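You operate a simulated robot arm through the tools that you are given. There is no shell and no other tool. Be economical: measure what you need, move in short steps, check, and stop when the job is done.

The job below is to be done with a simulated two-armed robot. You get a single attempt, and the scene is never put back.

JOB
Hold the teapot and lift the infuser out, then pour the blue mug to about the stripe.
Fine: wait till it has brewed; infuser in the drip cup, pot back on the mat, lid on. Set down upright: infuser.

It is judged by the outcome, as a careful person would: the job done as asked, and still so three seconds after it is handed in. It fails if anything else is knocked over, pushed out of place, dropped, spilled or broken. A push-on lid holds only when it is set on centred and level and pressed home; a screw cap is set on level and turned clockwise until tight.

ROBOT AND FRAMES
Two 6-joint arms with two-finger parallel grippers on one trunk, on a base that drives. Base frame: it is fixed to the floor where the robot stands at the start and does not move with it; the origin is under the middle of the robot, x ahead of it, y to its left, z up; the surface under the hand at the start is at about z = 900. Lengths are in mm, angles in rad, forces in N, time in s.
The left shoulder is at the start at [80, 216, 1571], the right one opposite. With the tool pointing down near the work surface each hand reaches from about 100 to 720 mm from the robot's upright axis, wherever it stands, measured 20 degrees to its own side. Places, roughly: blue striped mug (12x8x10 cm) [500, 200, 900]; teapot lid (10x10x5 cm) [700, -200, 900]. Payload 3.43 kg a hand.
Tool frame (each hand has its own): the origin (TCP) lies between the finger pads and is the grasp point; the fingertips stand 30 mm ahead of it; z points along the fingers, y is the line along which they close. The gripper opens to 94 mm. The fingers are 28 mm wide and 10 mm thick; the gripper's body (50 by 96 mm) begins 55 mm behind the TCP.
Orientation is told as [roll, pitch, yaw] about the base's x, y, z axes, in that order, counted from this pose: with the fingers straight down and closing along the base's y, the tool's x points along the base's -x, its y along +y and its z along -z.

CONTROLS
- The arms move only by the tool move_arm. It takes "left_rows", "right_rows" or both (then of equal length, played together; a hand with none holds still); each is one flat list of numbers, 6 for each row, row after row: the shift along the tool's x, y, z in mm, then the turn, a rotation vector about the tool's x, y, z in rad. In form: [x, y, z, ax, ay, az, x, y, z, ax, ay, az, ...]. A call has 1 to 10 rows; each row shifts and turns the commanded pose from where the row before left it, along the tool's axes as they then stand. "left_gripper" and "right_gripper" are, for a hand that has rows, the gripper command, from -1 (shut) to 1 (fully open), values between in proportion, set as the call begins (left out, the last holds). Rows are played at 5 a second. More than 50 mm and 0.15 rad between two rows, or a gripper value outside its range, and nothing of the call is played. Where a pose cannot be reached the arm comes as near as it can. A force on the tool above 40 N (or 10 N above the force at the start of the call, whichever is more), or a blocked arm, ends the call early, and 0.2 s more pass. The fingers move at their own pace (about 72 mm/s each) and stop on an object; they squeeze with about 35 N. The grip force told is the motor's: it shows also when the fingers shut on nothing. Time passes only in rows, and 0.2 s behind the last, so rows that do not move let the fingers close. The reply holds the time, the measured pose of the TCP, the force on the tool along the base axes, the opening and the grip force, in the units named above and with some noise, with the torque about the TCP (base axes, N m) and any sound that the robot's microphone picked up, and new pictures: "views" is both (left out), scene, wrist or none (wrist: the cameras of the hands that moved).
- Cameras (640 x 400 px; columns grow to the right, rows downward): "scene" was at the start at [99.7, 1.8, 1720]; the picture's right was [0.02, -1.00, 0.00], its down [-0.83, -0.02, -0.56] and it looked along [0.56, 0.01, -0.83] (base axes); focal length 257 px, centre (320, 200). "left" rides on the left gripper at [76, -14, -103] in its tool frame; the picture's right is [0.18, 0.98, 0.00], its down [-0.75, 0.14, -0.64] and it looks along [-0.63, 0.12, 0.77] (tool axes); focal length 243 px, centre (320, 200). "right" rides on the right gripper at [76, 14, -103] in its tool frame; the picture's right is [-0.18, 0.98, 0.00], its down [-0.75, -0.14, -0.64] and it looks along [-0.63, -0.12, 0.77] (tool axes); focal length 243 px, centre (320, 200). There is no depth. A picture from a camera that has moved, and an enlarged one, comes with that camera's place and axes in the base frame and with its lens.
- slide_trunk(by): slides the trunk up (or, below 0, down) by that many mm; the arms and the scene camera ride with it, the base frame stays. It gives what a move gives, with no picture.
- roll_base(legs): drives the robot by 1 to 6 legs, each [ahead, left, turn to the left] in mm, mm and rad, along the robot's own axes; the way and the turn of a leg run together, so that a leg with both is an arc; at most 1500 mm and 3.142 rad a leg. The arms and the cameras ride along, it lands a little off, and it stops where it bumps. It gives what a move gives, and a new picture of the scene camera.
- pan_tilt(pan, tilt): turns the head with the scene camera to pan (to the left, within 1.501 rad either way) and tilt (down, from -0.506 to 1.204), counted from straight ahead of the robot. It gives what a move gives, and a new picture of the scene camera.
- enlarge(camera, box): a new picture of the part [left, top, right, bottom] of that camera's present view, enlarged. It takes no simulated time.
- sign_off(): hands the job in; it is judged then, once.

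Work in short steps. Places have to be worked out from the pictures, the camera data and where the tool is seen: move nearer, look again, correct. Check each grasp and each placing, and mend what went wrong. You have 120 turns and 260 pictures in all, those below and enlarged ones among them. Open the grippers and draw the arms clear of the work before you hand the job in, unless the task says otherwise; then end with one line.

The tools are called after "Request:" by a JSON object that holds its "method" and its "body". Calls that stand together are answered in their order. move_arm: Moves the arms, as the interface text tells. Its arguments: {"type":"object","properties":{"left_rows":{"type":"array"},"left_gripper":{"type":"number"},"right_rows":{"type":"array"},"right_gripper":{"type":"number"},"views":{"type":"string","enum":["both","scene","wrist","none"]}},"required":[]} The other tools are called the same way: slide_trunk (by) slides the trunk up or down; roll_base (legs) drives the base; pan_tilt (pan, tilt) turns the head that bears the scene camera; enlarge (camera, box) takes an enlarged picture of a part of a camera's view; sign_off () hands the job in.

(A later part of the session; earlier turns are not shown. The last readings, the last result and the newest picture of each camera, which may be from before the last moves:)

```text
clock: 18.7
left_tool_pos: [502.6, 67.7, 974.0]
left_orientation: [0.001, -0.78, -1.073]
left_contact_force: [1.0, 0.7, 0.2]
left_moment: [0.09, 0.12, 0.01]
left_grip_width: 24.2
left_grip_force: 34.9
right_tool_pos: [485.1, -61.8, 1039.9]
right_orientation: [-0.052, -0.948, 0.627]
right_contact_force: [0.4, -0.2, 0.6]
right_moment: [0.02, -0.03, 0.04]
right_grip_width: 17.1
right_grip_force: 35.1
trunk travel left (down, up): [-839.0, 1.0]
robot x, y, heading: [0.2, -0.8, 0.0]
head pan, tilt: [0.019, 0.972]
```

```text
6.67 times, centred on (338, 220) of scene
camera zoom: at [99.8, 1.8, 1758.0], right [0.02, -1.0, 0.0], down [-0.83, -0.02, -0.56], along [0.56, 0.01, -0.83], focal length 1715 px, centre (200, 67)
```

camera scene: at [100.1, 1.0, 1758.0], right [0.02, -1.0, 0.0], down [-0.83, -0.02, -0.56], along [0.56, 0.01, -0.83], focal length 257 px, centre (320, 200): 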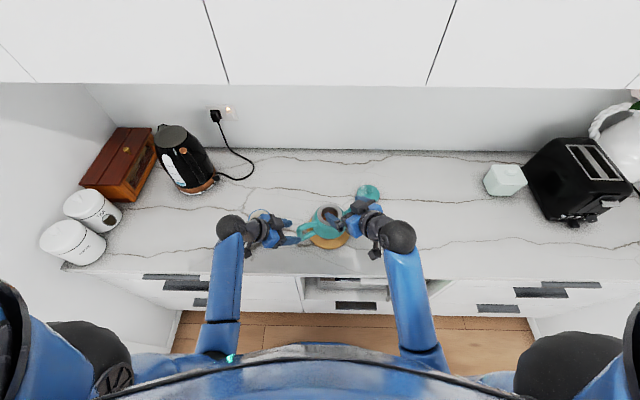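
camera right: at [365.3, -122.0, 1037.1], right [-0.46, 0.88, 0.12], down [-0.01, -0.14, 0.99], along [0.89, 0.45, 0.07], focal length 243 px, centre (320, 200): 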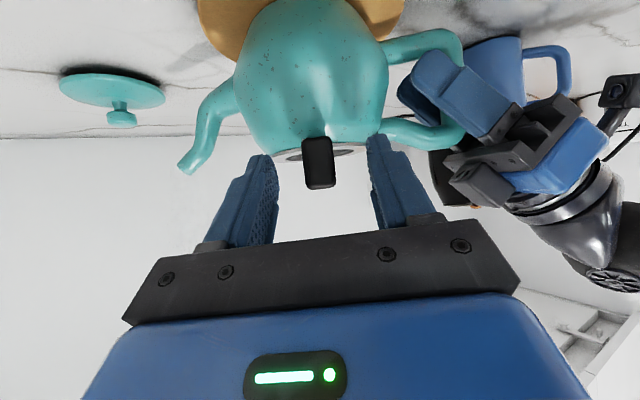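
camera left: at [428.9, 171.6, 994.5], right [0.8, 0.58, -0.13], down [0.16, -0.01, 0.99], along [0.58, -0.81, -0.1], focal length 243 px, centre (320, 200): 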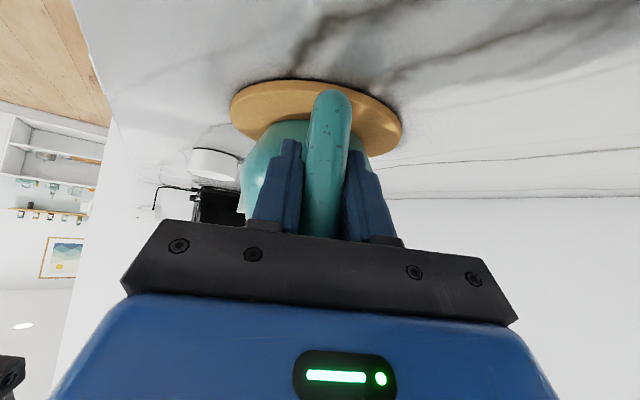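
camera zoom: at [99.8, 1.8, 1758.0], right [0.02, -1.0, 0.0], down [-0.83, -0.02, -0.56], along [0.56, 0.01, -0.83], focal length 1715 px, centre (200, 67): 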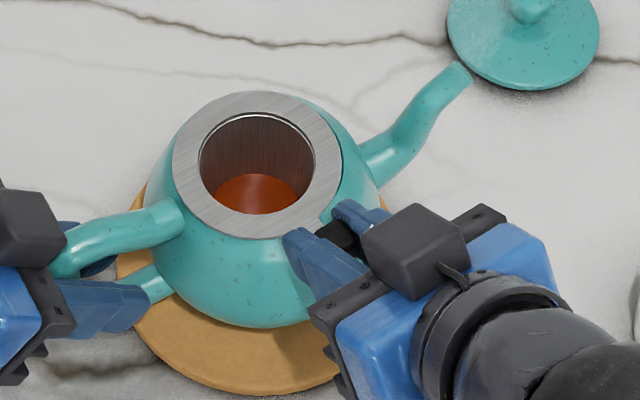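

The tab is gripped at 17 mm, and closing shifted the infuser about 3 mm. I'll recentre it by 3 mm and wait roughly 16 s for the brew.

Request:
{"method": "move_arm", "body": {"right_rows": [0, -3, 0, 0, 0, 0, 0, 0, 0, 0, 0, 0, 0, 0, 0, 0, 0, 0, 0, 0, 0, 0, 0, 0, 0, 0, 0, 0, 0, 0, 0, 0, 0, 0, 0, 0, 0, 0, 0, 0, 0, 0, 0, 0, 0, 0, 0, 0, 0, 0, 0, 0, 0, 0, 0, 0, 0, 0, 0, 0], "views": "none"}}

Request:
{"method": "move_arm", "body": {"right_rows": [0, 0, 0, 0, 0, 0, 0, 0, 0, 0, 0, 0, 0, 0, 0, 0, 0, 0, 0, 0, 0, 0, 0, 0, 0, 0, 0, 0, 0, 0, 0, 0, 0, 0, 0, 0, 0, 0, 0, 0, 0, 0, 0, 0, 0, 0, 0, 0, 0, 0, 0, 0, 0, 0, 0, 0, 0, 0, 0, 0], "views": "none"}}

Request:
{"method": "move_arm", "body": {"right_rows": [0, 0, 0, 0, 0, 0, 0, 0, 0, 0, 0, 0, 0, 0, 0, 0, 0, 0, 0, 0, 0, 0, 0, 0, 0, 0, 0, 0, 0, 0, 0, 0, 0, 0, 0, 0, 0, 0, 0, 0, 0, 0, 0, 0, 0, 0, 0, 0, 0, 0, 0, 0, 0, 0, 0, 0, 0, 0, 0, 0], "views": "none"}}

Request:
{"method": "move_arm", "body": {"right_rows": [0, 0, 0, 0, 0, 0, 0, 0, 0, 0, 0, 0, 0, 0, 0, 0, 0, 0, 0, 0, 0, 0, 0, 0, 0, 0, 0, 0, 0, 0, 0, 0, 0, 0, 0, 0, 0, 0, 0, 0, 0, 0, 0, 0, 0, 0, 0, 0, 0, 0, 0, 0, 0, 0, 0, 0, 0, 0, 0, 0], "views": "none"}}

Request:
{"method": "enlarge", "body": {"camera": "scene", "box": [290, 190, 386, 250]}}

Request:
{"method": "move_arm", "body": {"right_rows": [0, 0, 0, 0, 0, 0, 0, 0, 0, 0, 0, 0, 0, 0, 0, 0, 0, 0, 0, 0, 0, 0, 0, 0, 0, 0, 0, 0, 0, 0, 0, 0, 0, 0, 0, 0, 0, 0, 0, 0, 0, 0, 0, 0, 0, 0, 0, 0, 0, 0, 0, 0, 0, 0, 0, 0, 0, 0, 0, 0], "views": "none"}}

Request:
{"method": "move_arm", "body": {"right_rows": [0, 0, 0, 0, 0, 0, 0, 0, 0, 0, 0, 0, 0, 0, 0, 0, 0, 0, 0, 0, 0, 0, 0, 0, 0, 0, 0, 0, 0, 0, 0, 0, 0, 0, 0, 0, 0, 0, 0, 0, 0, 0, 0, 0, 0, 0, 0, 0, 0, 0, 0, 0, 0, 0, 0, 0, 0, 0, 0, 0], "views": "none"}}

Request:
{"method": "move_arm", "body": {"right_rows": [0, 0, 0, 0, 0, 0, 0, 0, 0, 0, 0, 0, 0, 0, 0, 0, 0, 0, 0, 0, 0, 0, 0, 0, 0, 0, 0, 0, 0, 0, 0, 0, 0, 0, 0, 0, 0, 0, 0, 0, 0, 0, 0, 0, 0, 0, 0, 0, 0, 0, 0, 0, 0, 0, 0, 0, 0, 0, 0, 0], "views": "none"}}

Request:
{"method": "enlarge", "body": {"camera": "scene", "box": [290, 190, 386, 250]}}

```text
clock: 20.9
left_tool_pos: [502.0, 66.7, 975.1]
left_orientation: [0.003, -0.781, -1.074]
left_contact_force: [-0.2, -0.8, -0.1]
left_moment: [0.03, 0.04, 0.0]
left_grip_width: 24.3
left_grip_force: 34.8
right_tool_pos: [486.7, -63.8, 1039.6]
right_orientation: [-0.051, -0.948, 0.628]
right_contact_force: [0.7, 0.4, 1.5]
right_moment: [0.1, -0.07, 0.01]
right_grip_width: 17.1
right_grip_force: 35.1
trunk travel left (down, up): [-839.0, 1.0]
robot x, y, heading: [-1.3, 0.8, 0.004]
head pan, tilt: [0.019, 0.972]
```

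```text
clock: 23.1
left_tool_pos: [501.2, 68.1, 975.1]
left_orientation: [0.002, -0.779, -1.073]
left_contact_force: [-0.9, -1.1, -0.9]
left_moment: [0.03, 0.08, 0.0]
left_grip_width: 23.9
left_grip_force: 35.0
right_tool_pos: [486.9, -64.0, 1038.8]
right_orientation: [-0.052, -0.949, 0.63]
right_contact_force: [-0.6, 0.8, 0.5]
right_moment: [0.07, -0.01, -0.04]
right_grip_width: 16.9
right_grip_force: 34.9
trunk travel left (down, up): [-839.0, 1.0]
robot x, y, heading: [-1.8, -3.1, 0.001]
head pan, tilt: [0.019, 0.972]
```

```text
clock: 25.3
left_tool_pos: [502.7, 68.1, 975.4]
left_orientation: [0.003, -0.78, -1.072]
left_contact_force: [-0.1, 0.4, 0.4]
left_moment: [-0.03, 0.06, -0.02]
left_grip_width: 24.1
left_grip_force: 35.5
right_tool_pos: [485.7, -63.1, 1038.2]
right_orientation: [-0.052, -0.947, 0.628]
right_contact_force: [0.5, 0.4, 0.5]
right_moment: [0.05, -0.04, -0.01]
right_grip_width: 17.3
right_grip_force: 34.4
trunk travel left (down, up): [-839.0, 1.0]
robot x, y, heading: [-1.3, 2.9, 0.002]
head pan, tilt: [0.019, 0.972]
```

```text
clock: 27.5
left_tool_pos: [503.3, 68.4, 974.0]
left_orientation: [0.001, -0.781, -1.072]
left_contact_force: [-0.2, 0.2, -0.6]
left_moment: [-0.08, 0.06, 0.0]
left_grip_width: 23.6
left_grip_force: 34.8
right_tool_pos: [487.1, -64.0, 1039.4]
right_orientation: [-0.051, -0.946, 0.628]
right_contact_force: [-0.3, 0.0, 0.6]
right_moment: [0.04, 0.04, -0.01]
right_grip_width: 17.2
right_grip_force: 35.1
trunk travel left (down, up): [-839.0, 1.0]
robot x, y, heading: [-1.6, -1.0, 0.005]
head pan, tilt: [0.019, 0.972]
```

```text
6.67 times, centred on (338, 220) of scene
camera zoom: at [99.7, 1.8, 1758.0], right [0.02, -1.0, 0.0], down [-0.83, -0.02, -0.56], along [0.56, 0.01, -0.83], focal length 1715 px, centre (200, 67)
```

zoom: 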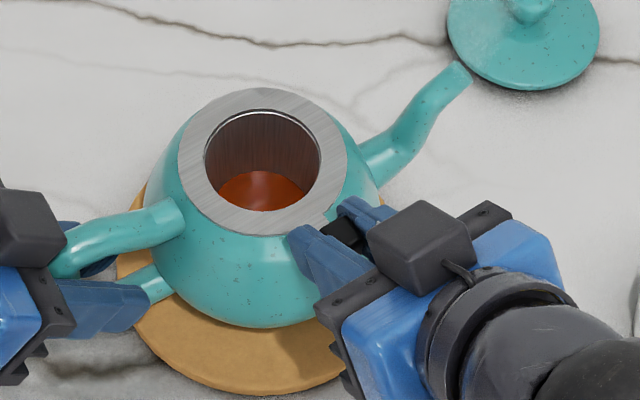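

```text
clock: 29.7
left_tool_pos: [501.4, 68.3, 975.5]
left_orientation: [0.002, -0.778, -1.073]
left_contact_force: [-0.2, -0.3, -0.4]
left_moment: [-0.06, 0.11, 0.02]
left_grip_width: 24.2
left_grip_force: 35.3
right_tool_pos: [487.0, -64.0, 1039.9]
right_orientation: [-0.053, -0.949, 0.629]
right_contact_force: [-0.7, -0.2, 1.1]
right_moment: [0.03, 0.0, 0.02]
right_grip_width: 17.2
right_grip_force: 35.4
trunk travel left (down, up): [-839.0, 1.0]
robot x, y, heading: [-0.7, -1.6, -0.0]
head pan, tilt: [0.019, 0.972]
```

```text
clock: 31.9
left_tool_pos: [501.3, 68.1, 975.5]
left_orientation: [0.001, -0.781, -1.074]
left_contact_force: [-0.1, -0.4, 0.1]
left_moment: [-0.04, 0.08, 0.01]
left_grip_width: 24.0
left_grip_force: 35.2
right_tool_pos: [486.8, -63.7, 1039.5]
right_orientation: [-0.054, -0.947, 0.628]
right_contact_force: [0.0, 0.0, -0.1]
right_moment: [0.01, 0.0, 0.06]
right_grip_width: 17.2
right_grip_force: 34.7
trunk travel left (down, up): [-839.0, 1.0]
robot x, y, heading: [1.0, -2.0, -0.001]
head pan, tilt: [0.019, 0.972]
```

```text
clock: 34.1
left_tool_pos: [502.1, 68.3, 974.0]
left_orientation: [0.002, -0.78, -1.073]
left_contact_force: [-0.1, 0.7, -1.2]
left_moment: [-0.09, 0.04, 0.0]
left_grip_width: 24.0
left_grip_force: 34.7
right_tool_pos: [487.5, -63.8, 1039.2]
right_orientation: [-0.051, -0.949, 0.628]
right_contact_force: [0.0, -0.6, 0.6]
right_moment: [0.04, 0.0, -0.01]
right_grip_width: 17.2
right_grip_force: 35.1
trunk travel left (down, up): [-839.0, 1.0]
robot x, y, heading: [-0.8, -1.2, -0.002]
head pan, tilt: [0.019, 0.972]
```

```text
6.67 times, centred on (338, 220) of scene
camera zoom: at [99.7, 1.8, 1758.0], right [0.02, -1.0, 0.0], down [-0.83, -0.02, -0.56], along [0.56, 0.01, -0.83], focal length 1715 px, centre (200, 67)
```

zoom: 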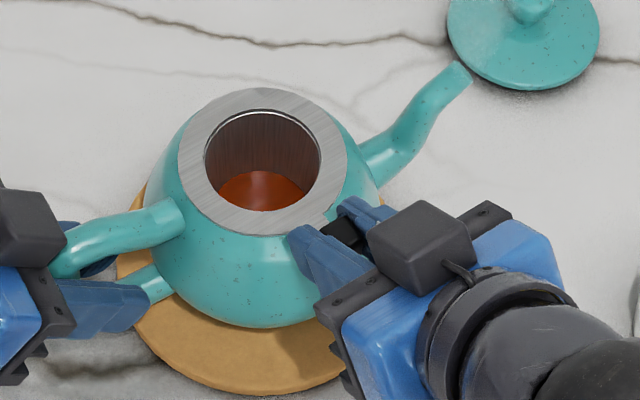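

The colour hardly changes between 27 s and 34 s. I'll confirm it has levelled off with a tight zoom before and after a further wait.

Request:
{"method": "enlarge", "body": {"camera": "scene", "box": [318, 206, 342, 221]}}

Request:
{"method": "move_arm", "body": {"right_rows": [0, 0, 0, 0, 0, 0, 0, 0, 0, 0, 0, 0, 0, 0, 0, 0, 0, 0, 0, 0, 0, 0, 0, 0, 0, 0, 0, 0, 0, 0, 0, 0, 0, 0, 0, 0, 0, 0, 0, 0, 0, 0, 0, 0, 0, 0, 0, 0, 0, 0, 0, 0, 0, 0, 0, 0, 0, 0, 0, 0], "views": "none"}}

Request:
{"method": "move_arm", "body": {"right_rows": [0, 0, 0, 0, 0, 0, 0, 0, 0, 0, 0, 0, 0, 0, 0, 0, 0, 0, 0, 0, 0, 0, 0, 0, 0, 0, 0, 0, 0, 0, 0, 0, 0, 0, 0, 0, 0, 0, 0, 0, 0, 0, 0, 0, 0, 0, 0, 0, 0, 0, 0, 0, 0, 0, 0, 0, 0, 0, 0, 0], "views": "none"}}

Request:
{"method": "move_arm", "body": {"right_rows": [0, 0, 0, 0, 0, 0, 0, 0, 0, 0, 0, 0, 0, 0, 0, 0, 0, 0, 0, 0, 0, 0, 0, 0, 0, 0, 0, 0, 0, 0, 0, 0, 0, 0, 0, 0, 0, 0, 0, 0, 0, 0, 0, 0, 0, 0, 0, 0, 0, 0, 0, 0, 0, 0, 0, 0, 0, 0, 0, 0], "views": "none"}}

Request:
{"method": "move_arm", "body": {"right_rows": [0, 0, 0, 0, 0, 0, 0, 0, 0, 0, 0, 0, 0, 0, 0, 0, 0, 0, 0, 0, 0, 0, 0, 0, 0, 0, 0, 0, 0, 0, 0, 0, 0, 0, 0, 0, 0, 0, 0, 0, 0, 0, 0, 0, 0, 0, 0, 0, 0, 0, 0, 0, 0, 0, 0, 0, 0, 0, 0, 0], "views": "none"}}

Request:
{"method": "move_arm", "body": {"right_rows": [0, 0, 0, 0, 0, 0, 0, 0, 0, 0, 0, 0, 0, 0, 0, 0, 0, 0, 0, 0, 0, 0, 0, 0, 0, 0, 0, 0, 0, 0, 0, 0, 0, 0, 0, 0, 0, 0, 0, 0, 0, 0, 0, 0, 0, 0, 0, 0, 0, 0, 0, 0, 0, 0, 0, 0, 0, 0, 0, 0], "views": "none"}}

Request:
{"method": "enlarge", "body": {"camera": "scene", "box": [318, 206, 342, 221]}}

```text
16.00 times, centred on (330, 214) of scene
camera zoom: at [99.7, 1.8, 1758.0], right [0.02, -1.0, 0.0], down [-0.83, -0.02, -0.56], along [0.56, 0.01, -0.83], focal length 4116 px, centre (160, -16)
```

zoom: 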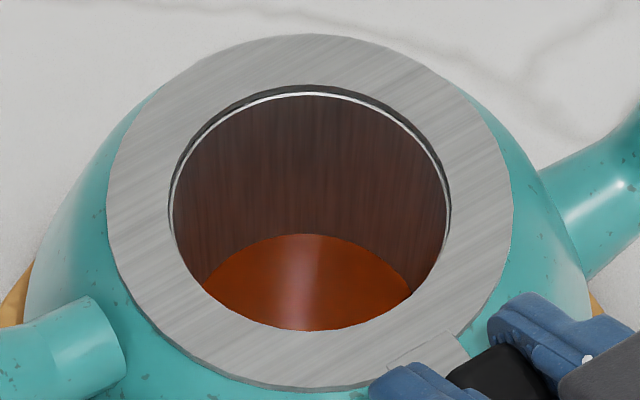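

```text
clock: 36.3
left_tool_pos: [501.3, 68.2, 975.2]
left_orientation: [0.002, -0.779, -1.074]
left_contact_force: [0.1, -0.8, -0.1]
left_moment: [-0.06, 0.07, 0.0]
left_grip_width: 24.1
left_grip_force: 34.8
right_tool_pos: [486.9, -64.1, 1039.4]
right_orientation: [-0.054, -0.948, 0.628]
right_contact_force: [0.6, 1.3, 0.6]
right_moment: [0.04, 0.02, 0.01]
right_grip_width: 17.0
right_grip_force: 35.3
trunk travel left (down, up): [-839.0, 1.0]
robot x, y, heading: [-0.1, -0.7, -0.003]
head pan, tilt: [0.019, 0.972]
```

```text
clock: 38.5
left_tool_pos: [502.7, 66.6, 975.6]
left_orientation: [0.003, -0.78, -1.074]
left_contact_force: [0.8, 0.8, 0.1]
left_moment: [-0.06, 0.04, 0.01]
left_grip_width: 24.1
left_grip_force: 35.4
right_tool_pos: [487.3, -64.1, 1039.5]
right_orientation: [-0.051, -0.95, 0.629]
right_contact_force: [1.9, -0.1, 0.3]
right_moment: [0.05, -0.01, 0.0]
right_grip_width: 17.4
right_grip_force: 34.7
trunk travel left (down, up): [-839.0, 1.0]
robot x, y, heading: [3.5, 2.6, -0.003]
head pan, tilt: [0.019, 0.972]
```

```text
clock: 40.7
left_tool_pos: [502.5, 68.0, 975.9]
left_orientation: [0.002, -0.781, -1.075]
left_contact_force: [0.0, -0.1, 0.1]
left_moment: [-0.02, 0.04, 0.01]
left_grip_width: 24.1
left_grip_force: 34.8
right_tool_pos: [486.8, -64.1, 1040.0]
right_orientation: [-0.053, -0.947, 0.63]
right_contact_force: [0.0, 0.4, -0.6]
right_moment: [0.02, 0.0, 0.01]
right_grip_width: 16.9
right_grip_force: 34.7
trunk travel left (down, up): [-839.0, 1.0]
robot x, y, heading: [3.1, 2.6, 0.0]
head pan, tilt: [0.019, 0.972]
```

```text
clock: 42.9
left_tool_pos: [502.1, 68.7, 975.2]
left_orientation: [0.001, -0.78, -1.073]
left_contact_force: [-0.5, -0.2, -0.3]
left_moment: [-0.05, 0.09, 0.03]
left_grip_width: 24.4
left_grip_force: 34.8
right_tool_pos: [486.7, -63.5, 1040.5]
right_orientation: [-0.053, -0.948, 0.629]
right_contact_force: [-0.6, 0.1, -0.5]
right_moment: [0.04, 0.01, 0.01]
right_grip_width: 17.1
right_grip_force: 34.5
trunk travel left (down, up): [-839.0, 1.0]
robot x, y, heading: [1.6, 4.7, 0.005]
head pan, tilt: [0.019, 0.972]
```

```text
clock: 45.1
left_tool_pos: [501.5, 68.0, 975.5]
left_orientation: [0.002, -0.779, -1.075]
left_contact_force: [0.3, -0.3, 0.2]
left_moment: [-0.07, 0.05, 0.02]
left_grip_width: 24.5
left_grip_force: 35.0
right_tool_pos: [487.7, -63.5, 1041.4]
right_orientation: [-0.052, -0.948, 0.628]
right_contact_force: [0.7, -0.2, -0.1]
right_moment: [0.01, 0.03, -0.04]
right_grip_width: 17.1
right_grip_force: 35.1
trunk travel left (down, up): [-839.0, 1.0]
robot x, y, heading: [1.6, -0.3, -0.001]
head pan, tilt: [0.019, 0.972]
```

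```text
16.00 times, centred on (330, 214) of scene
camera zoom: at [99.7, 1.8, 1758.0], right [0.02, -1.0, 0.0], down [-0.83, -0.02, -0.56], along [0.56, 0.01, -0.83], focal length 4116 px, centre (160, -16)
```

zoom: 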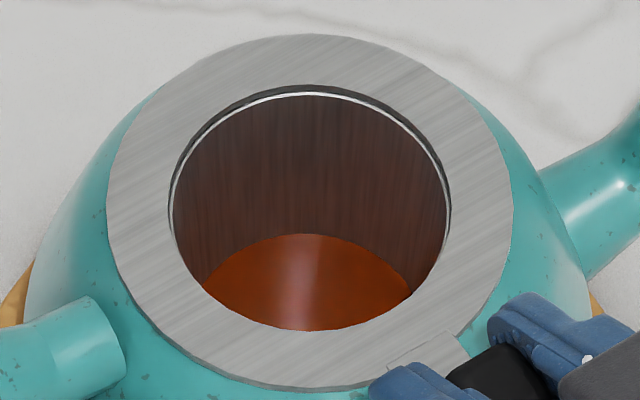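

The brew has levelled off: the colour is identical at 34 s and 45 s. Now I'll lift the infuser straight up slowly.

Request:
{"method": "move_arm", "body": {"right_rows": [-9.7, -0.3, -7, 0, 0, 0, -9.7, -0.3, -7, 0, 0, 0, -9.7, -0.3, -7, 0, 0, 0, -9.7, -0.3, -7, 0, 0, 0], "views": "scene"}}

Request:
{"method": "enlarge", "body": {"camera": "scene", "box": [290, 190, 386, 250]}}

Request:
{"method": "enlarge", "body": {"camera": "left", "box": [220, 50, 420, 240]}}

```text
clock: 46.1
left_tool_pos: [502.5, 68.4, 974.8]
left_orientation: [0.001, -0.78, -1.074]
left_contact_force: [0.3, 0.5, -0.3]
left_moment: [-0.06, 0.07, -0.02]
left_grip_width: 24.1
left_grip_force: 34.7
right_tool_pos: [485.8, -64.4, 1086.4]
right_orientation: [-0.051, -0.946, 0.632]
right_contact_force: [-0.8, -0.2, 0.0]
right_moment: [-0.04, 0.0, 0.0]
right_grip_width: 17.2
right_grip_force: 34.7
trunk travel left (down, up): [-839.0, 1.0]
robot x, y, heading: [-0.1, -2.0, 0.001]
head pan, tilt: [0.019, 0.972]
camera scene: at [99.8, 1.8, 1758.0], right [0.02, -1.0, 0.0], down [-0.83, -0.02, -0.56], along [0.56, 0.01, -0.83], focal length 257 px, centre (320, 200)
```

scene: 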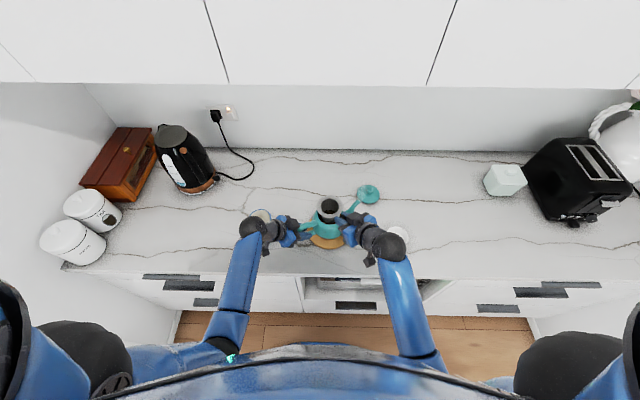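

```text
6.67 times, centred on (338, 220) of scene
camera zoom: at [99.8, 1.8, 1758.0], right [0.02, -1.0, 0.0], down [-0.83, -0.02, -0.56], along [0.56, 0.01, -0.83], focal length 1715 px, centre (200, 67)
```

zoom: 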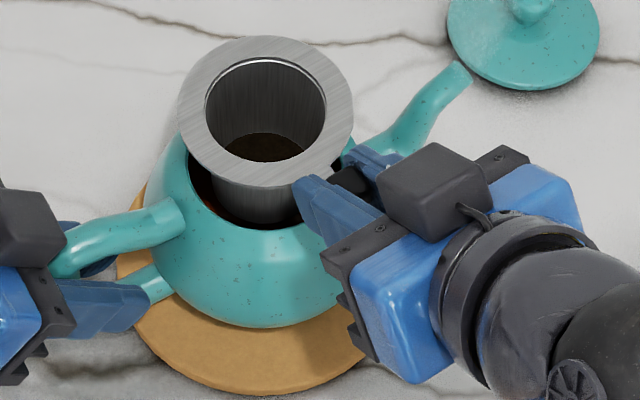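

```text
2.11 times, centred on (320, 145) of left
camera zoom: at [428.9, 171.8, 994.6], right [0.8, 0.58, -0.13], down [0.16, -0.01, 0.99], along [0.58, -0.81, -0.1], focal length 511 px, centre (320, 316)
```

zoom: 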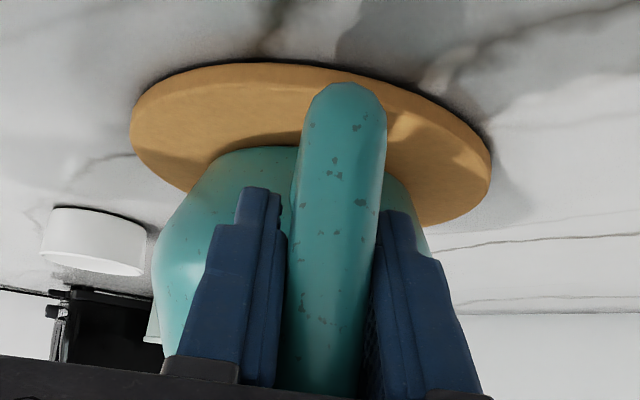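

The infuser is coming up level and the pot is still. I'll keep lifting 56 mm and pause to let it drip into the pot.

Request:
{"method": "move_arm", "body": {"right_rows": [-11.3, -0.4, -8.2, 0, 0, 0, -11.3, -0.4, -8.2, 0, 0, 0, -11.3, -0.4, -8.2, 0, 0, 0, -11.3, -0.4, -8.2, 0, 0, 0, 0, 0, 0, 0, 0, 0, 0, 0, 0, 0, 0, 0, 0, 0, 0, 0, 0, 0, 0, 0, 0, 0, 0, 0, 0, 0, 0, 0, 0, 0], "views": "wrist"}}

Request:
{"method": "enlarge", "body": {"camera": "scene", "box": [290, 180, 418, 260]}}

```text
clock: 48.1
left_tool_pos: [502.4, 67.8, 976.1]
left_orientation: [0.002, -0.781, -1.072]
left_contact_force: [0.4, -0.2, -0.2]
left_moment: [-0.06, 0.03, 0.02]
left_grip_width: 24.2
left_grip_force: 35.3
right_tool_pos: [487.9, -63.0, 1143.5]
right_orientation: [-0.052, -0.946, 0.627]
right_contact_force: [-0.8, 0.4, -1.2]
right_moment: [-0.01, -0.01, 0.01]
right_grip_width: 17.3
right_grip_force: 35.2
trunk travel left (down, up): [-839.0, 1.0]
robot x, y, heading: [0.4, 1.7, -0.003]
head pan, tilt: [0.019, 0.972]
camera right: at [372.1, -122.4, 1140.3], right [-0.46, 0.88, 0.12], down [-0.01, -0.14, 0.99], along [0.89, 0.45, 0.07], focal length 243 px, centre (320, 200)
```

right: 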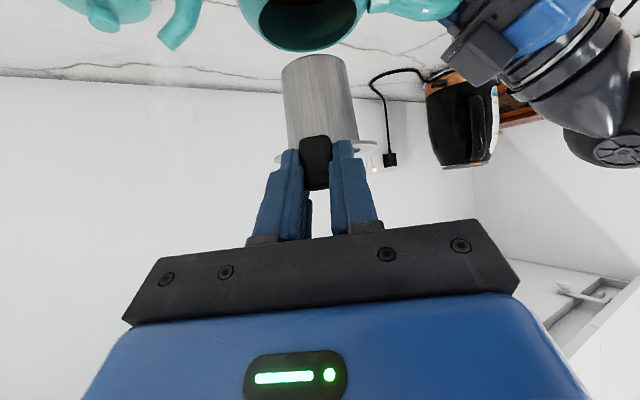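

```text
5.00 times, centred on (354, 220) of scene
camera zoom: at [99.8, 1.8, 1758.0], right [0.02, -1.0, 0.0], down [-0.83, -0.02, -0.56], along [0.56, 0.01, -0.83], focal length 1286 px, centre (150, 100)
```

zoom: 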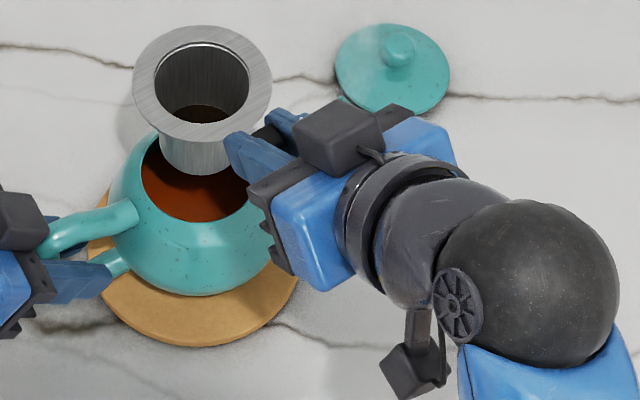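

The infuser is fully out with its bottom at about z 1055, while the cup rim centre is near (505,-262,939). I'll carry it across level to above the drip cup.

Request:
{"method": "move_arm", "body": {"right_rows": [12.5, -21.5, -17.4, 0, 0, 0, 12.5, -21.5, -17.4, 0, 0, 0, 12.5, -21.5, -17.4, 0, 0, 0, 12.5, -21.5, -17.4, 0, 0, 0, 12.5, -21.5, -17.4, 0, 0, 0, 12.5, -21.5, -17.4, 0, 0, 0, 12.5, -21.5, -17.4, 0, 0, 0, 12.5, -21.5, -17.4, 0, 0, 0], "views": "both"}}

Request:
{"method": "enlarge", "body": {"camera": "scene", "box": [320, 170, 480, 270]}}

```text
clock: 49.9
left_tool_pos: [501.4, 67.1, 975.3]
left_orientation: [0.005, -0.78, -1.074]
left_contact_force: [0.6, 0.9, -0.8]
left_moment: [-0.04, 0.08, 0.06]
left_grip_width: 24.3
left_grip_force: 34.8
right_tool_pos: [439.1, -302.3, 1148.8]
right_orientation: [-0.052, -0.948, 0.627]
right_contact_force: [0.1, -0.6, 0.2]
right_moment: [-0.03, 0.03, -0.01]
right_grip_width: 17.2
right_grip_force: 35.1
trunk travel left (down, up): [-839.0, 1.0]
robot x, y, heading: [-1.6, -0.8, -0.0]
head pan, tilt: [0.019, 0.972]
camera scene: at [99.6, 1.2, 1758.0], right [0.02, -1.0, 0.0], down [-0.83, -0.02, -0.56], along [0.56, 0.01, -0.83], focal length 257 px, centre (320, 200)
camera right: at [324.8, -360.8, 1146.0], right [-0.46, 0.88, 0.12], down [-0.01, -0.14, 0.99], along [0.89, 0.45, 0.07], focal length 243 px, centre (320, 200)
```

scene: 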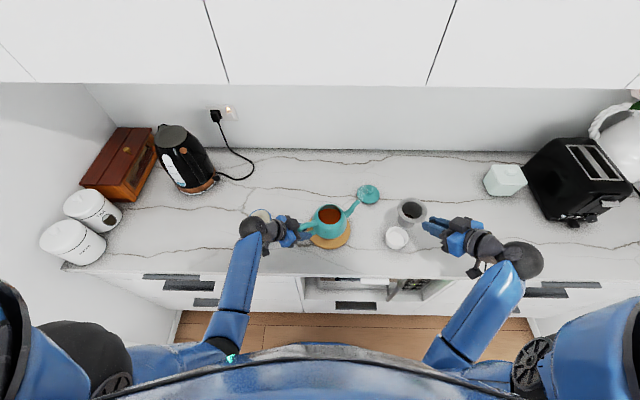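
right: 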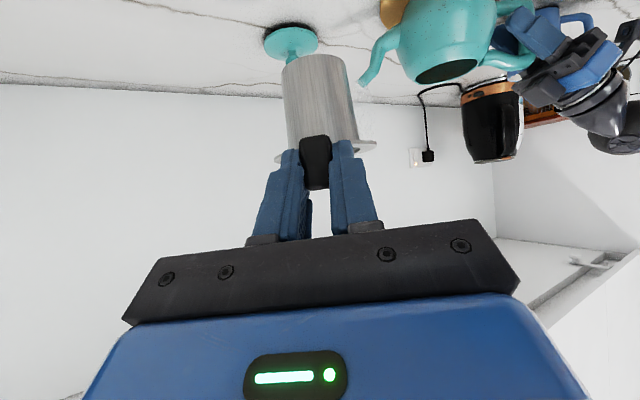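

```text
4.00 times, centred on (400, 220) of scene
camera zoom: at [99.6, 1.2, 1758.0], right [0.02, -1.0, 0.0], down [-0.83, -0.02, -0.56], along [0.56, 0.01, -0.83], focal length 1029 px, centre (0, 120)
```

zoom: 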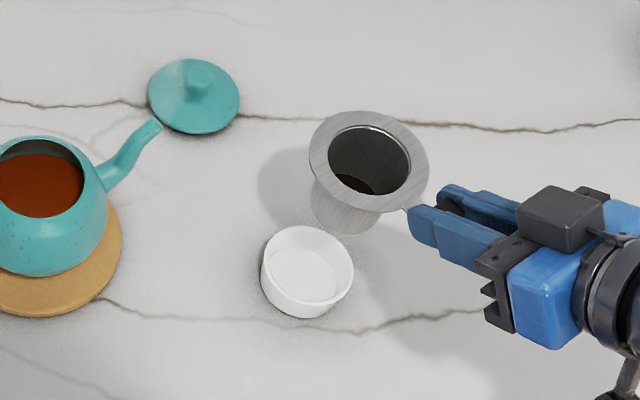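

The infuser needs about (+9,−3) to centre over the cup. I'll descend 110 mm with that correction and check.

Request:
{"method": "move_arm", "body": {"right_rows": [21.5, -1.1, 17.2, 0, 0, 0, 21.5, -1.1, 17.2, 0, 0, 0, 21.5, -1.1, 17.2, 0, 0, 0, 21.5, -1.1, 17.2, 0, 0, 0], "views": "wrist"}}

Request:
{"method": "enlarge", "body": {"camera": "scene", "box": [360, 195, 440, 245]}}

Request:
{"method": "enlarge", "body": {"camera": "right", "box": [220, 0, 420, 200]}}

```text
clock: 50.9
left_tool_pos: [502.9, 68.1, 975.2]
left_orientation: [0.002, -0.779, -1.074]
left_contact_force: [-0.6, -0.1, 0.4]
left_moment: [-0.03, 0.06, -0.02]
left_grip_width: 24.2
left_grip_force: 35.3
right_tool_pos: [448.7, -305.3, 1038.3]
right_orientation: [-0.052, -0.947, 0.629]
right_contact_force: [0.1, 0.8, -0.3]
right_moment: [-0.02, 0.02, 0.02]
right_grip_width: 17.2
right_grip_force: 34.8
trunk travel left (down, up): [-839.0, 1.0]
robot x, y, heading: [1.4, 1.6, -0.002]
head pan, tilt: [0.019, 0.972]
camera right: at [333.8, -363.5, 1035.9], right [-0.46, 0.88, 0.12], down [-0.01, -0.14, 0.99], along [0.89, 0.45, 0.07], focal length 243 px, centre (320, 200)
```

right: 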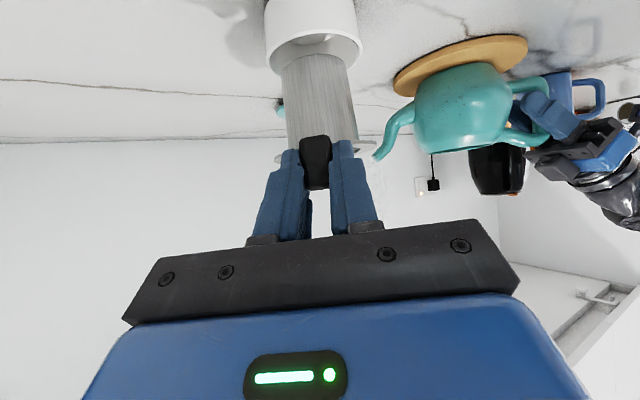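

```text
8.00 times, centred on (400, 220) of scene
camera zoom: at [99.8, 1.6, 1758.1], right [0.02, -1.0, 0.0], down [-0.83, -0.02, -0.56], along [0.56, 0.01, -0.83], focal length 2058 px, centre (-320, 40)
```

zoom: 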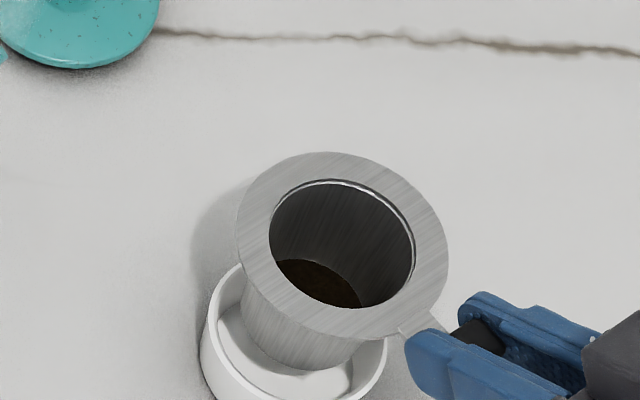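

```text
2.00 times, centred on (320, 100) of right
camera zoom: at [333.8, -363.5, 1035.9], right [-0.46, 0.88, 0.12], down [-0.01, -0.14, 0.99], along [0.89, 0.45, 0.07], focal length 485 px, centre (320, 400)
```

zoom: 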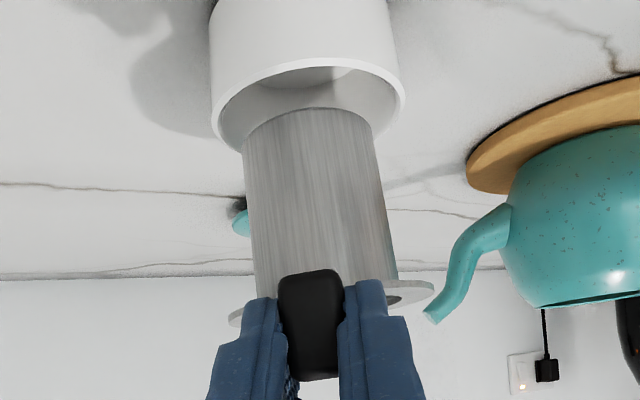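

It is well centred over the cup. I'll lower 36 mm slowly and check.

Request:
{"method": "move_arm", "body": {"right_rows": [7.3, 0.3, 5.3, 0, 0, 0, 7.3, 0.3, 5.3, 0, 0, 0, 7.3, 0.3, 5.3, 0, 0, 0, 7.3, 0.3, 5.3, 0, 0, 0, 0, 0, 0, 0, 0, 0], "views": "wrist"}}

Request:
{"method": "enlarge", "body": {"camera": "scene", "box": [360, 195, 440, 245]}}

Request:
{"method": "enlarge", "body": {"camera": "right", "box": [220, 0, 420, 200]}}

```text
clock: 52.1
left_tool_pos: [502.9, 67.8, 974.2]
left_orientation: [0.003, -0.781, -1.073]
left_contact_force: [0.2, -0.1, -0.7]
left_moment: [-0.05, 0.04, -0.01]
left_grip_width: 24.1
left_grip_force: 35.0
right_tool_pos: [447.7, -304.0, 1002.8]
right_orientation: [-0.053, -0.946, 0.628]
right_contact_force: [0.6, 0.4, -0.2]
right_moment: [0.0, 0.03, 0.0]
right_grip_width: 17.0
right_grip_force: 35.4
trunk travel left (down, up): [-839.0, 1.0]
robot x, y, heading: [-1.5, -0.2, -0.003]
head pan, tilt: [0.019, 0.972]
camera right: at [333.3, -363.4, 1000.2], right [-0.46, 0.88, 0.12], down [-0.01, -0.14, 0.99], along [0.89, 0.45, 0.07], focal length 243 px, centre (320, 200)
```

right: 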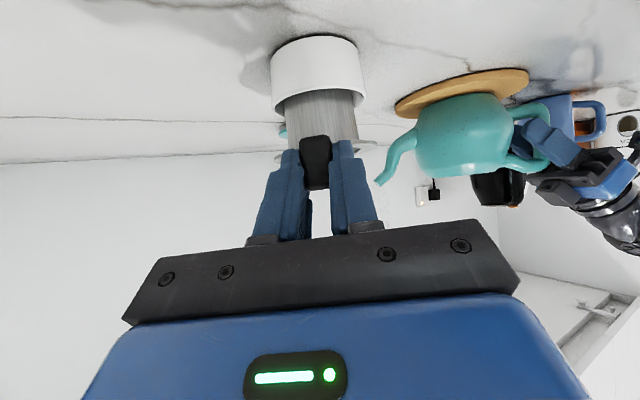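

```text
8.00 times, centred on (400, 220) of scene
camera zoom: at [99.8, 1.7, 1758.0], right [0.02, -1.0, 0.0], down [-0.83, -0.02, -0.56], along [0.56, 0.01, -0.83], focal length 2058 px, centre (-320, 40)
```

zoom: 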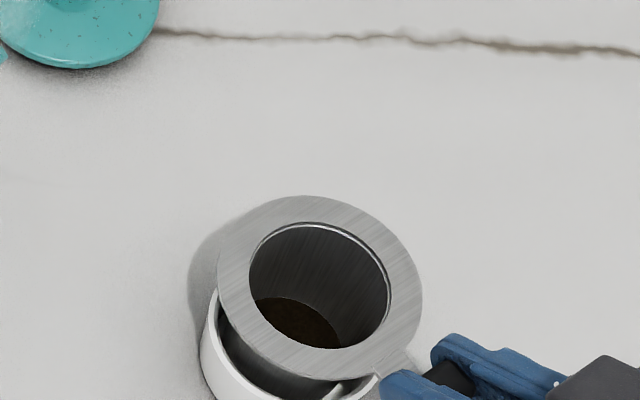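

```text
2.00 times, centred on (320, 100) of right
camera zoom: at [333.3, -363.4, 1000.2], right [-0.46, 0.88, 0.12], down [-0.01, -0.14, 0.99], along [0.89, 0.45, 0.07], focal length 485 px, centre (320, 400)
```

zoom: 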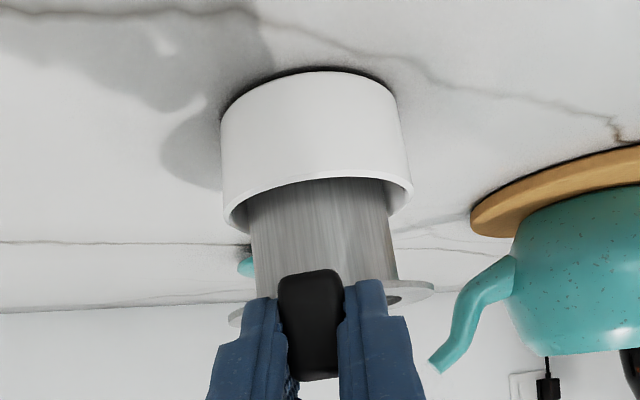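

The basket is inside the cup without contact. I'll lower in small steps until it touches.

Request:
{"method": "move_arm", "body": {"right_rows": [2.4, 0.1, 1.8, 0, 0, 0, 2.4, 0.1, 1.8, 0, 0, 0, 2.4, 0.1, 1.8, 0, 0, 0, 2.4, 0.1, 1.8, 0, 0, 0, 0, 0, 0, 0, 0, 0], "views": "none"}}

Request:
{"method": "move_arm", "body": {"right_rows": [2.4, 0.1, 1.8, 0, 0, 0, 2.4, 0.1, 1.8, 0, 0, 0, 0, 0, 0, 0, 0, 0], "views": "none"}}

Request:
{"method": "enlarge", "body": {"camera": "right", "box": [220, 0, 420, 200]}}

```text
clock: 53.3
left_tool_pos: [499.5, 67.4, 976.5]
left_orientation: [0.005, -0.781, -1.077]
left_contact_force: [-0.2, 0.2, -0.4]
left_moment: [0.56, 0.31, 0.03]
left_grip_width: 24.1
left_grip_force: 34.9
right_tool_pos: [445.4, -305.4, 994.2]
right_orientation: [-0.064, -0.951, 0.636]
right_contact_force: [-9.3, -8.4, 31.7]
right_moment: [0.57, -0.81, -0.05]
right_grip_width: 17.2
right_grip_force: 34.8
trunk travel left (down, up): [-839.0, 1.0]
robot x, y, heading: [-0.8, 1.7, 0.002]
head pan, tilt: [0.019, 0.972]
```

```text
clock: 53.8
left_tool_pos: [499.7, 68.2, 975.6]
left_orientation: [0.001, -0.784, -1.075]
left_contact_force: [-2.7, 0.7, -1.2]
left_moment: [-0.07, 0.22, -0.22]
left_grip_width: 24.0
left_grip_force: 35.1
right_tool_pos: [449.0, -306.2, 992.7]
right_orientation: [-0.066, -0.958, 0.639]
right_contact_force: [-10.9, 0.2, 20.5]
right_moment: [0.71, -0.28, 0.35]
right_grip_width: 16.9
right_grip_force: 35.0
trunk travel left (down, up): [-839.0, 1.0]
robot x, y, heading: [-0.9, 1.6, -0.006]
head pan, tilt: [0.019, 0.972]
stopped in row 2 (right hand): the force on the tool passed its limit at 46 N (the readings are from after the stop); the commanded pose is now the measured one
```

```text
2.00 times, centred on (320, 100) of right
camera zoom: at [333.1, -363.7, 989.1], right [-0.46, 0.88, 0.11], down [-0.02, -0.14, 0.99], along [0.89, 0.45, 0.08], focal length 485 px, centre (320, 400)
```

zoom: 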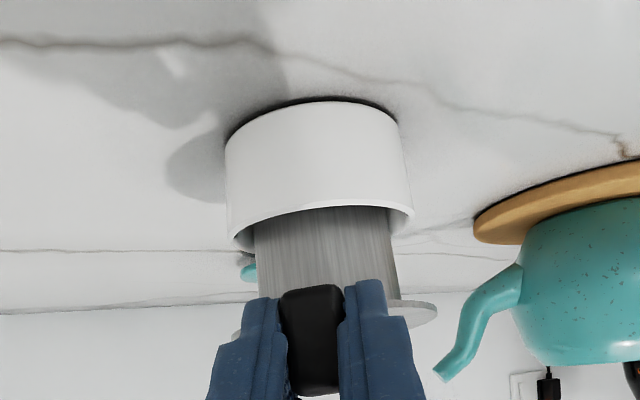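

It touched the cup floor at TCP z≈994 and I pressed a bit too hard. I'll back up 2 mm to relieve the force before releasing.

Request:
{"method": "move_arm", "body": {"right_rows": [-1.7, 0, -1.2, 0, 0, 0, 0, 0, 0, 0, 0, 0], "views": "none"}}

Request:
{"method": "enlarge", "body": {"camera": "scene", "box": [360, 195, 440, 245]}}

```text
clock: 54.4
left_tool_pos: [500.3, 67.7, 974.8]
left_orientation: [0.004, -0.78, -1.075]
left_contact_force: [-1.6, -0.7, -4.7]
left_moment: [0.17, 0.25, -0.12]
left_grip_width: 23.9
left_grip_force: 35.0
right_tool_pos: [448.7, -305.6, 993.1]
right_orientation: [-0.065, -0.956, 0.635]
right_contact_force: [-4.2, -0.8, 13.4]
right_moment: [0.45, -0.39, 0.15]
right_grip_width: 17.1
right_grip_force: 35.2
trunk travel left (down, up): [-839.0, 1.0]
robot x, y, heading: [0.5, -0.8, -0.002]
head pan, tilt: [0.019, 0.972]
```

```text
8.00 times, centred on (400, 220) of scene
camera zoom: at [97.2, 2.5, 1758.1], right [0.02, -1.0, 0.0], down [-0.83, -0.02, -0.56], along [0.56, 0.01, -0.83], focal length 2058 px, centre (-320, 40)
```

zoom: 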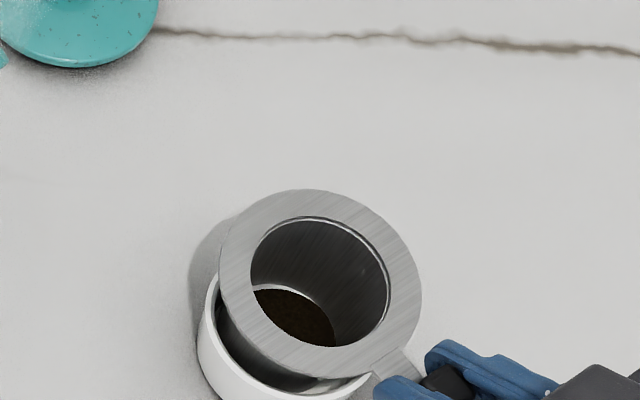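

The infuser is tipped slightly in the grip from the press. I'll raise 2 mm more, then open partly so it settles flat.

Request:
{"method": "move_arm", "body": {"right_rows": [-1.7, 0, -1.2, 0, 0, 0, 0, 0, 0, 0, 0, 0], "views": "none"}}

Request:
{"method": "move_arm", "body": {"right_rows": [0, 0, 0, 0, 0, 0, 0, 0, 0, 0, 0, 0, 0, 0, 0, 0, 0, 0], "right_gripper": -0.3, "views": "none"}}

Request:
{"method": "enlarge", "body": {"camera": "scene", "box": [360, 195, 440, 245]}}

Request:
{"method": "enlarge", "body": {"camera": "right", "box": [220, 0, 420, 200]}}

```text
clock: 55.0
left_tool_pos: [502.3, 68.1, 975.4]
left_orientation: [0.004, -0.78, -1.075]
left_contact_force: [-1.8, 0.3, -2.5]
left_moment: [0.06, 0.17, -0.08]
left_grip_width: 24.1
left_grip_force: 35.6
right_tool_pos: [448.4, -305.1, 994.2]
right_orientation: [-0.061, -0.953, 0.634]
right_contact_force: [-2.4, -0.8, 2.7]
right_moment: [0.0, 0.01, 0.03]
right_grip_width: 17.2
right_grip_force: 34.8
trunk travel left (down, up): [-839.0, 1.0]
robot x, y, heading: [-1.2, 0.4, -0.002]
head pan, tilt: [0.019, 0.972]
```

```text
clock: 55.8
left_tool_pos: [503.7, 68.6, 975.2]
left_orientation: [0.004, -0.781, -1.075]
left_contact_force: [-0.6, 1.1, 0.7]
left_moment: [-0.13, 0.01, -0.03]
left_grip_width: 23.9
left_grip_force: 35.1
right_tool_pos: [449.0, -304.6, 995.2]
right_orientation: [-0.062, -0.954, 0.635]
right_contact_force: [-0.1, -0.1, 0.2]
right_moment: [0.05, 0.0, 0.03]
right_grip_width: 32.8
right_grip_force: 0.1
trunk travel left (down, up): [-839.0, 1.0]
robot x, y, heading: [-2.4, 3.9, -0.003]
head pan, tilt: [0.019, 0.972]
```

```text
8.00 times, centred on (400, 220) of scene
camera zoom: at [99.5, 2.0, 1758.1], right [0.02, -1.0, 0.0], down [-0.83, -0.02, -0.56], along [0.56, 0.01, -0.83], focal length 2058 px, centre (-320, 40)
```

zoom: 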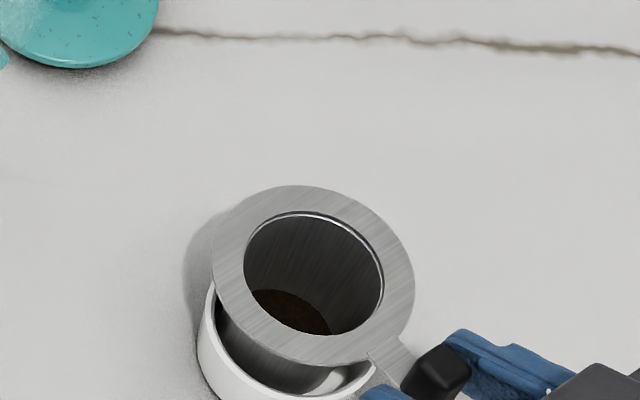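

```text
2.00 times, centred on (320, 100) of right
camera zoom: at [334.4, -363.6, 991.2], right [-0.46, 0.88, 0.12], down [-0.02, -0.14, 0.99], along [0.89, 0.45, 0.08], focal length 485 px, centre (320, 400)
```

zoom: 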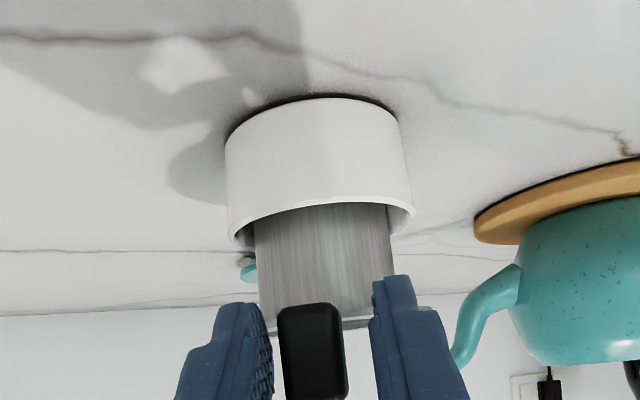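

It's released and standing in the cup. I'll withdraw the right hand horizontally and check that it is upright.

Request:
{"method": "move_arm", "body": {"right_rows": [11.7, 0, -16, 0, 0, 0, 11.7, 0, -16, 0, 0, 0, 11.7, 0, -16, 0, 0, 0, 11.7, 0, -16, 0, 0, 0], "views": "wrist"}}

Request:
{"method": "enlarge", "body": {"camera": "scene", "box": [360, 195, 440, 245]}}

Request:
{"method": "enlarge", "body": {"camera": "right", "box": [220, 0, 420, 200]}}

```text
clock: 56.8
left_tool_pos: [502.3, 67.1, 975.9]
left_orientation: [0.003, -0.78, -1.074]
left_contact_force: [0.3, 1.4, 1.0]
left_moment: [-0.28, -0.05, 0.02]
left_grip_width: 24.1
left_grip_force: 35.5
right_tool_pos: [382.8, -348.9, 992.6]
right_orientation: [-0.062, -0.954, 0.633]
right_contact_force: [-1.0, 0.6, -0.4]
right_moment: [0.02, 0.0, 0.0]
right_grip_width: 32.9
right_grip_force: 0.0
trunk travel left (down, up): [-839.0, 1.0]
robot x, y, heading: [-0.8, -2.6, -0.002]
head pan, tilt: [0.019, 0.972]
camera right: at [268.5, -407.5, 989.9], right [-0.46, 0.88, 0.12], down [-0.02, -0.14, 0.99], along [0.89, 0.45, 0.08], focal length 243 px, centre (320, 200)
```

right: 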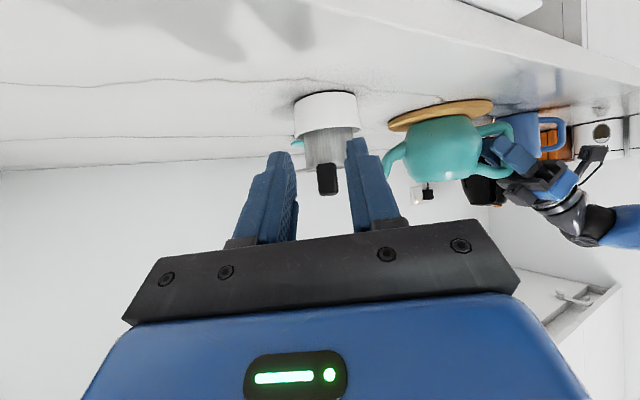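

```text
8.00 times, centred on (400, 220) of scene
camera zoom: at [99.4, 1.6, 1758.1], right [0.02, -1.0, 0.0], down [-0.83, -0.02, -0.56], along [0.56, 0.01, -0.83], focal length 2058 px, centre (-320, 40)
```

zoom: 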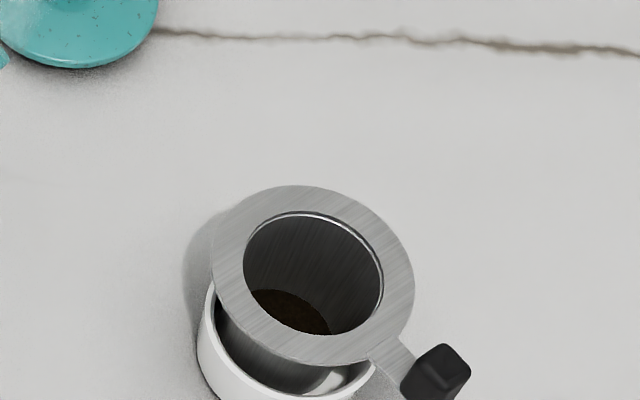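

```text
2.00 times, centred on (320, 100) of right
camera zoom: at [268.5, -407.5, 989.9], right [-0.46, 0.88, 0.12], down [-0.02, -0.14, 0.99], along [0.89, 0.45, 0.08], focal length 485 px, centre (320, 400)
```

zoom: 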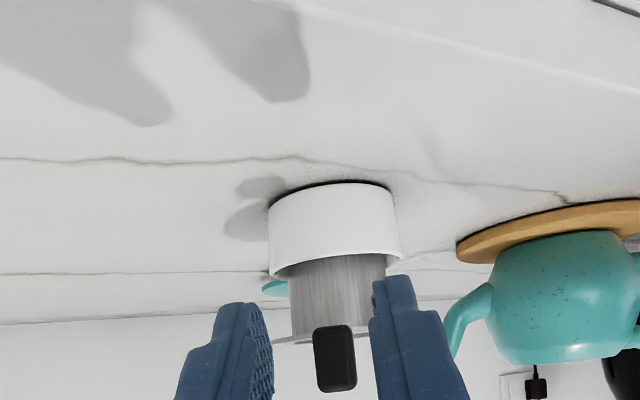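

The infuser stands upright in the drip cup. Now I'll lift the pot slowly by 40 mm and watch for slip at the handle.

Request:
{"method": "move_arm", "body": {"left_rows": [-3.5, 0, -3.5, 0, 0, 0, -3.5, 0, -3.5, 0, 0, 0, -3.5, 0, -3.5, 0, 0, 0, -3.5, 0, -3.5, 0, 0, 0, 0, 0, 0, 0, 0, 0], "views": "wrist"}}

Request:
{"method": "enlarge", "body": {"camera": "right", "box": [350, 60, 640, 240]}}

```text
clock: 58.0
left_tool_pos: [503.7, 67.1, 993.7]
left_orientation: [0.002, -0.78, -1.073]
left_contact_force: [0.0, -0.4, -7.4]
left_moment: [0.55, 0.27, 0.02]
left_grip_width: 24.2
left_grip_force: 35.0
right_tool_pos: [384.1, -349.7, 992.3]
right_orientation: [-0.061, -0.952, 0.634]
right_contact_force: [0.5, 1.0, 0.3]
right_moment: [0.01, 0.03, -0.04]
right_grip_width: 32.8
right_grip_force: 0.0
trunk travel left (down, up): [-839.0, 1.0]
robot x, y, heading: [-3.0, -0.2, -0.002]
head pan, tilt: [0.019, 0.972]
camera left: at [429.2, 171.3, 1014.2], right [0.8, 0.58, -0.13], down [0.16, -0.01, 0.99], along [0.58, -0.81, -0.1], focal length 243 px, centre (320, 200)
```

left: 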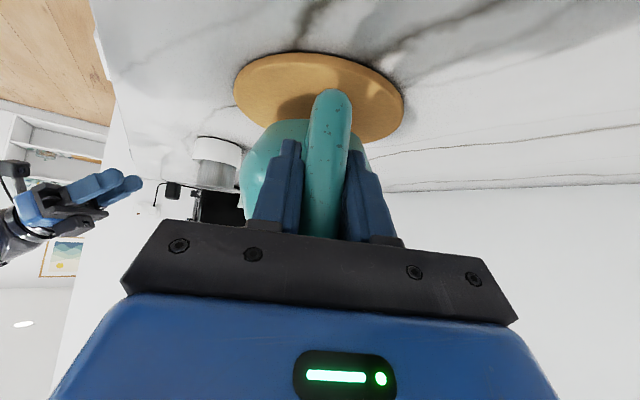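

```text
2.21 times, centred on (495, 150) of right
camera zoom: at [269.4, -407.4, 989.5], right [-0.46, 0.88, 0.12], down [-0.01, -0.14, 0.99], along [0.89, 0.45, 0.08], focal length 535 px, centre (-66, 310)
```

zoom: 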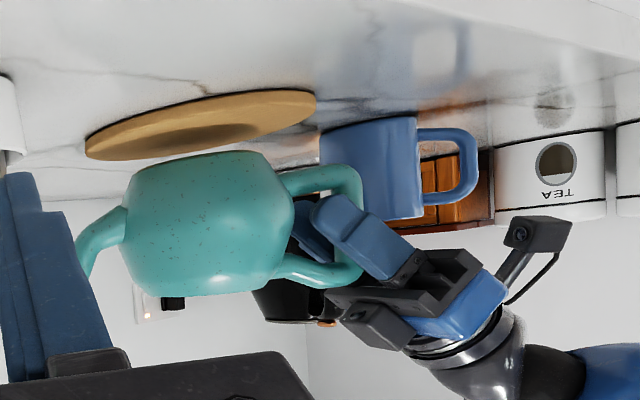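

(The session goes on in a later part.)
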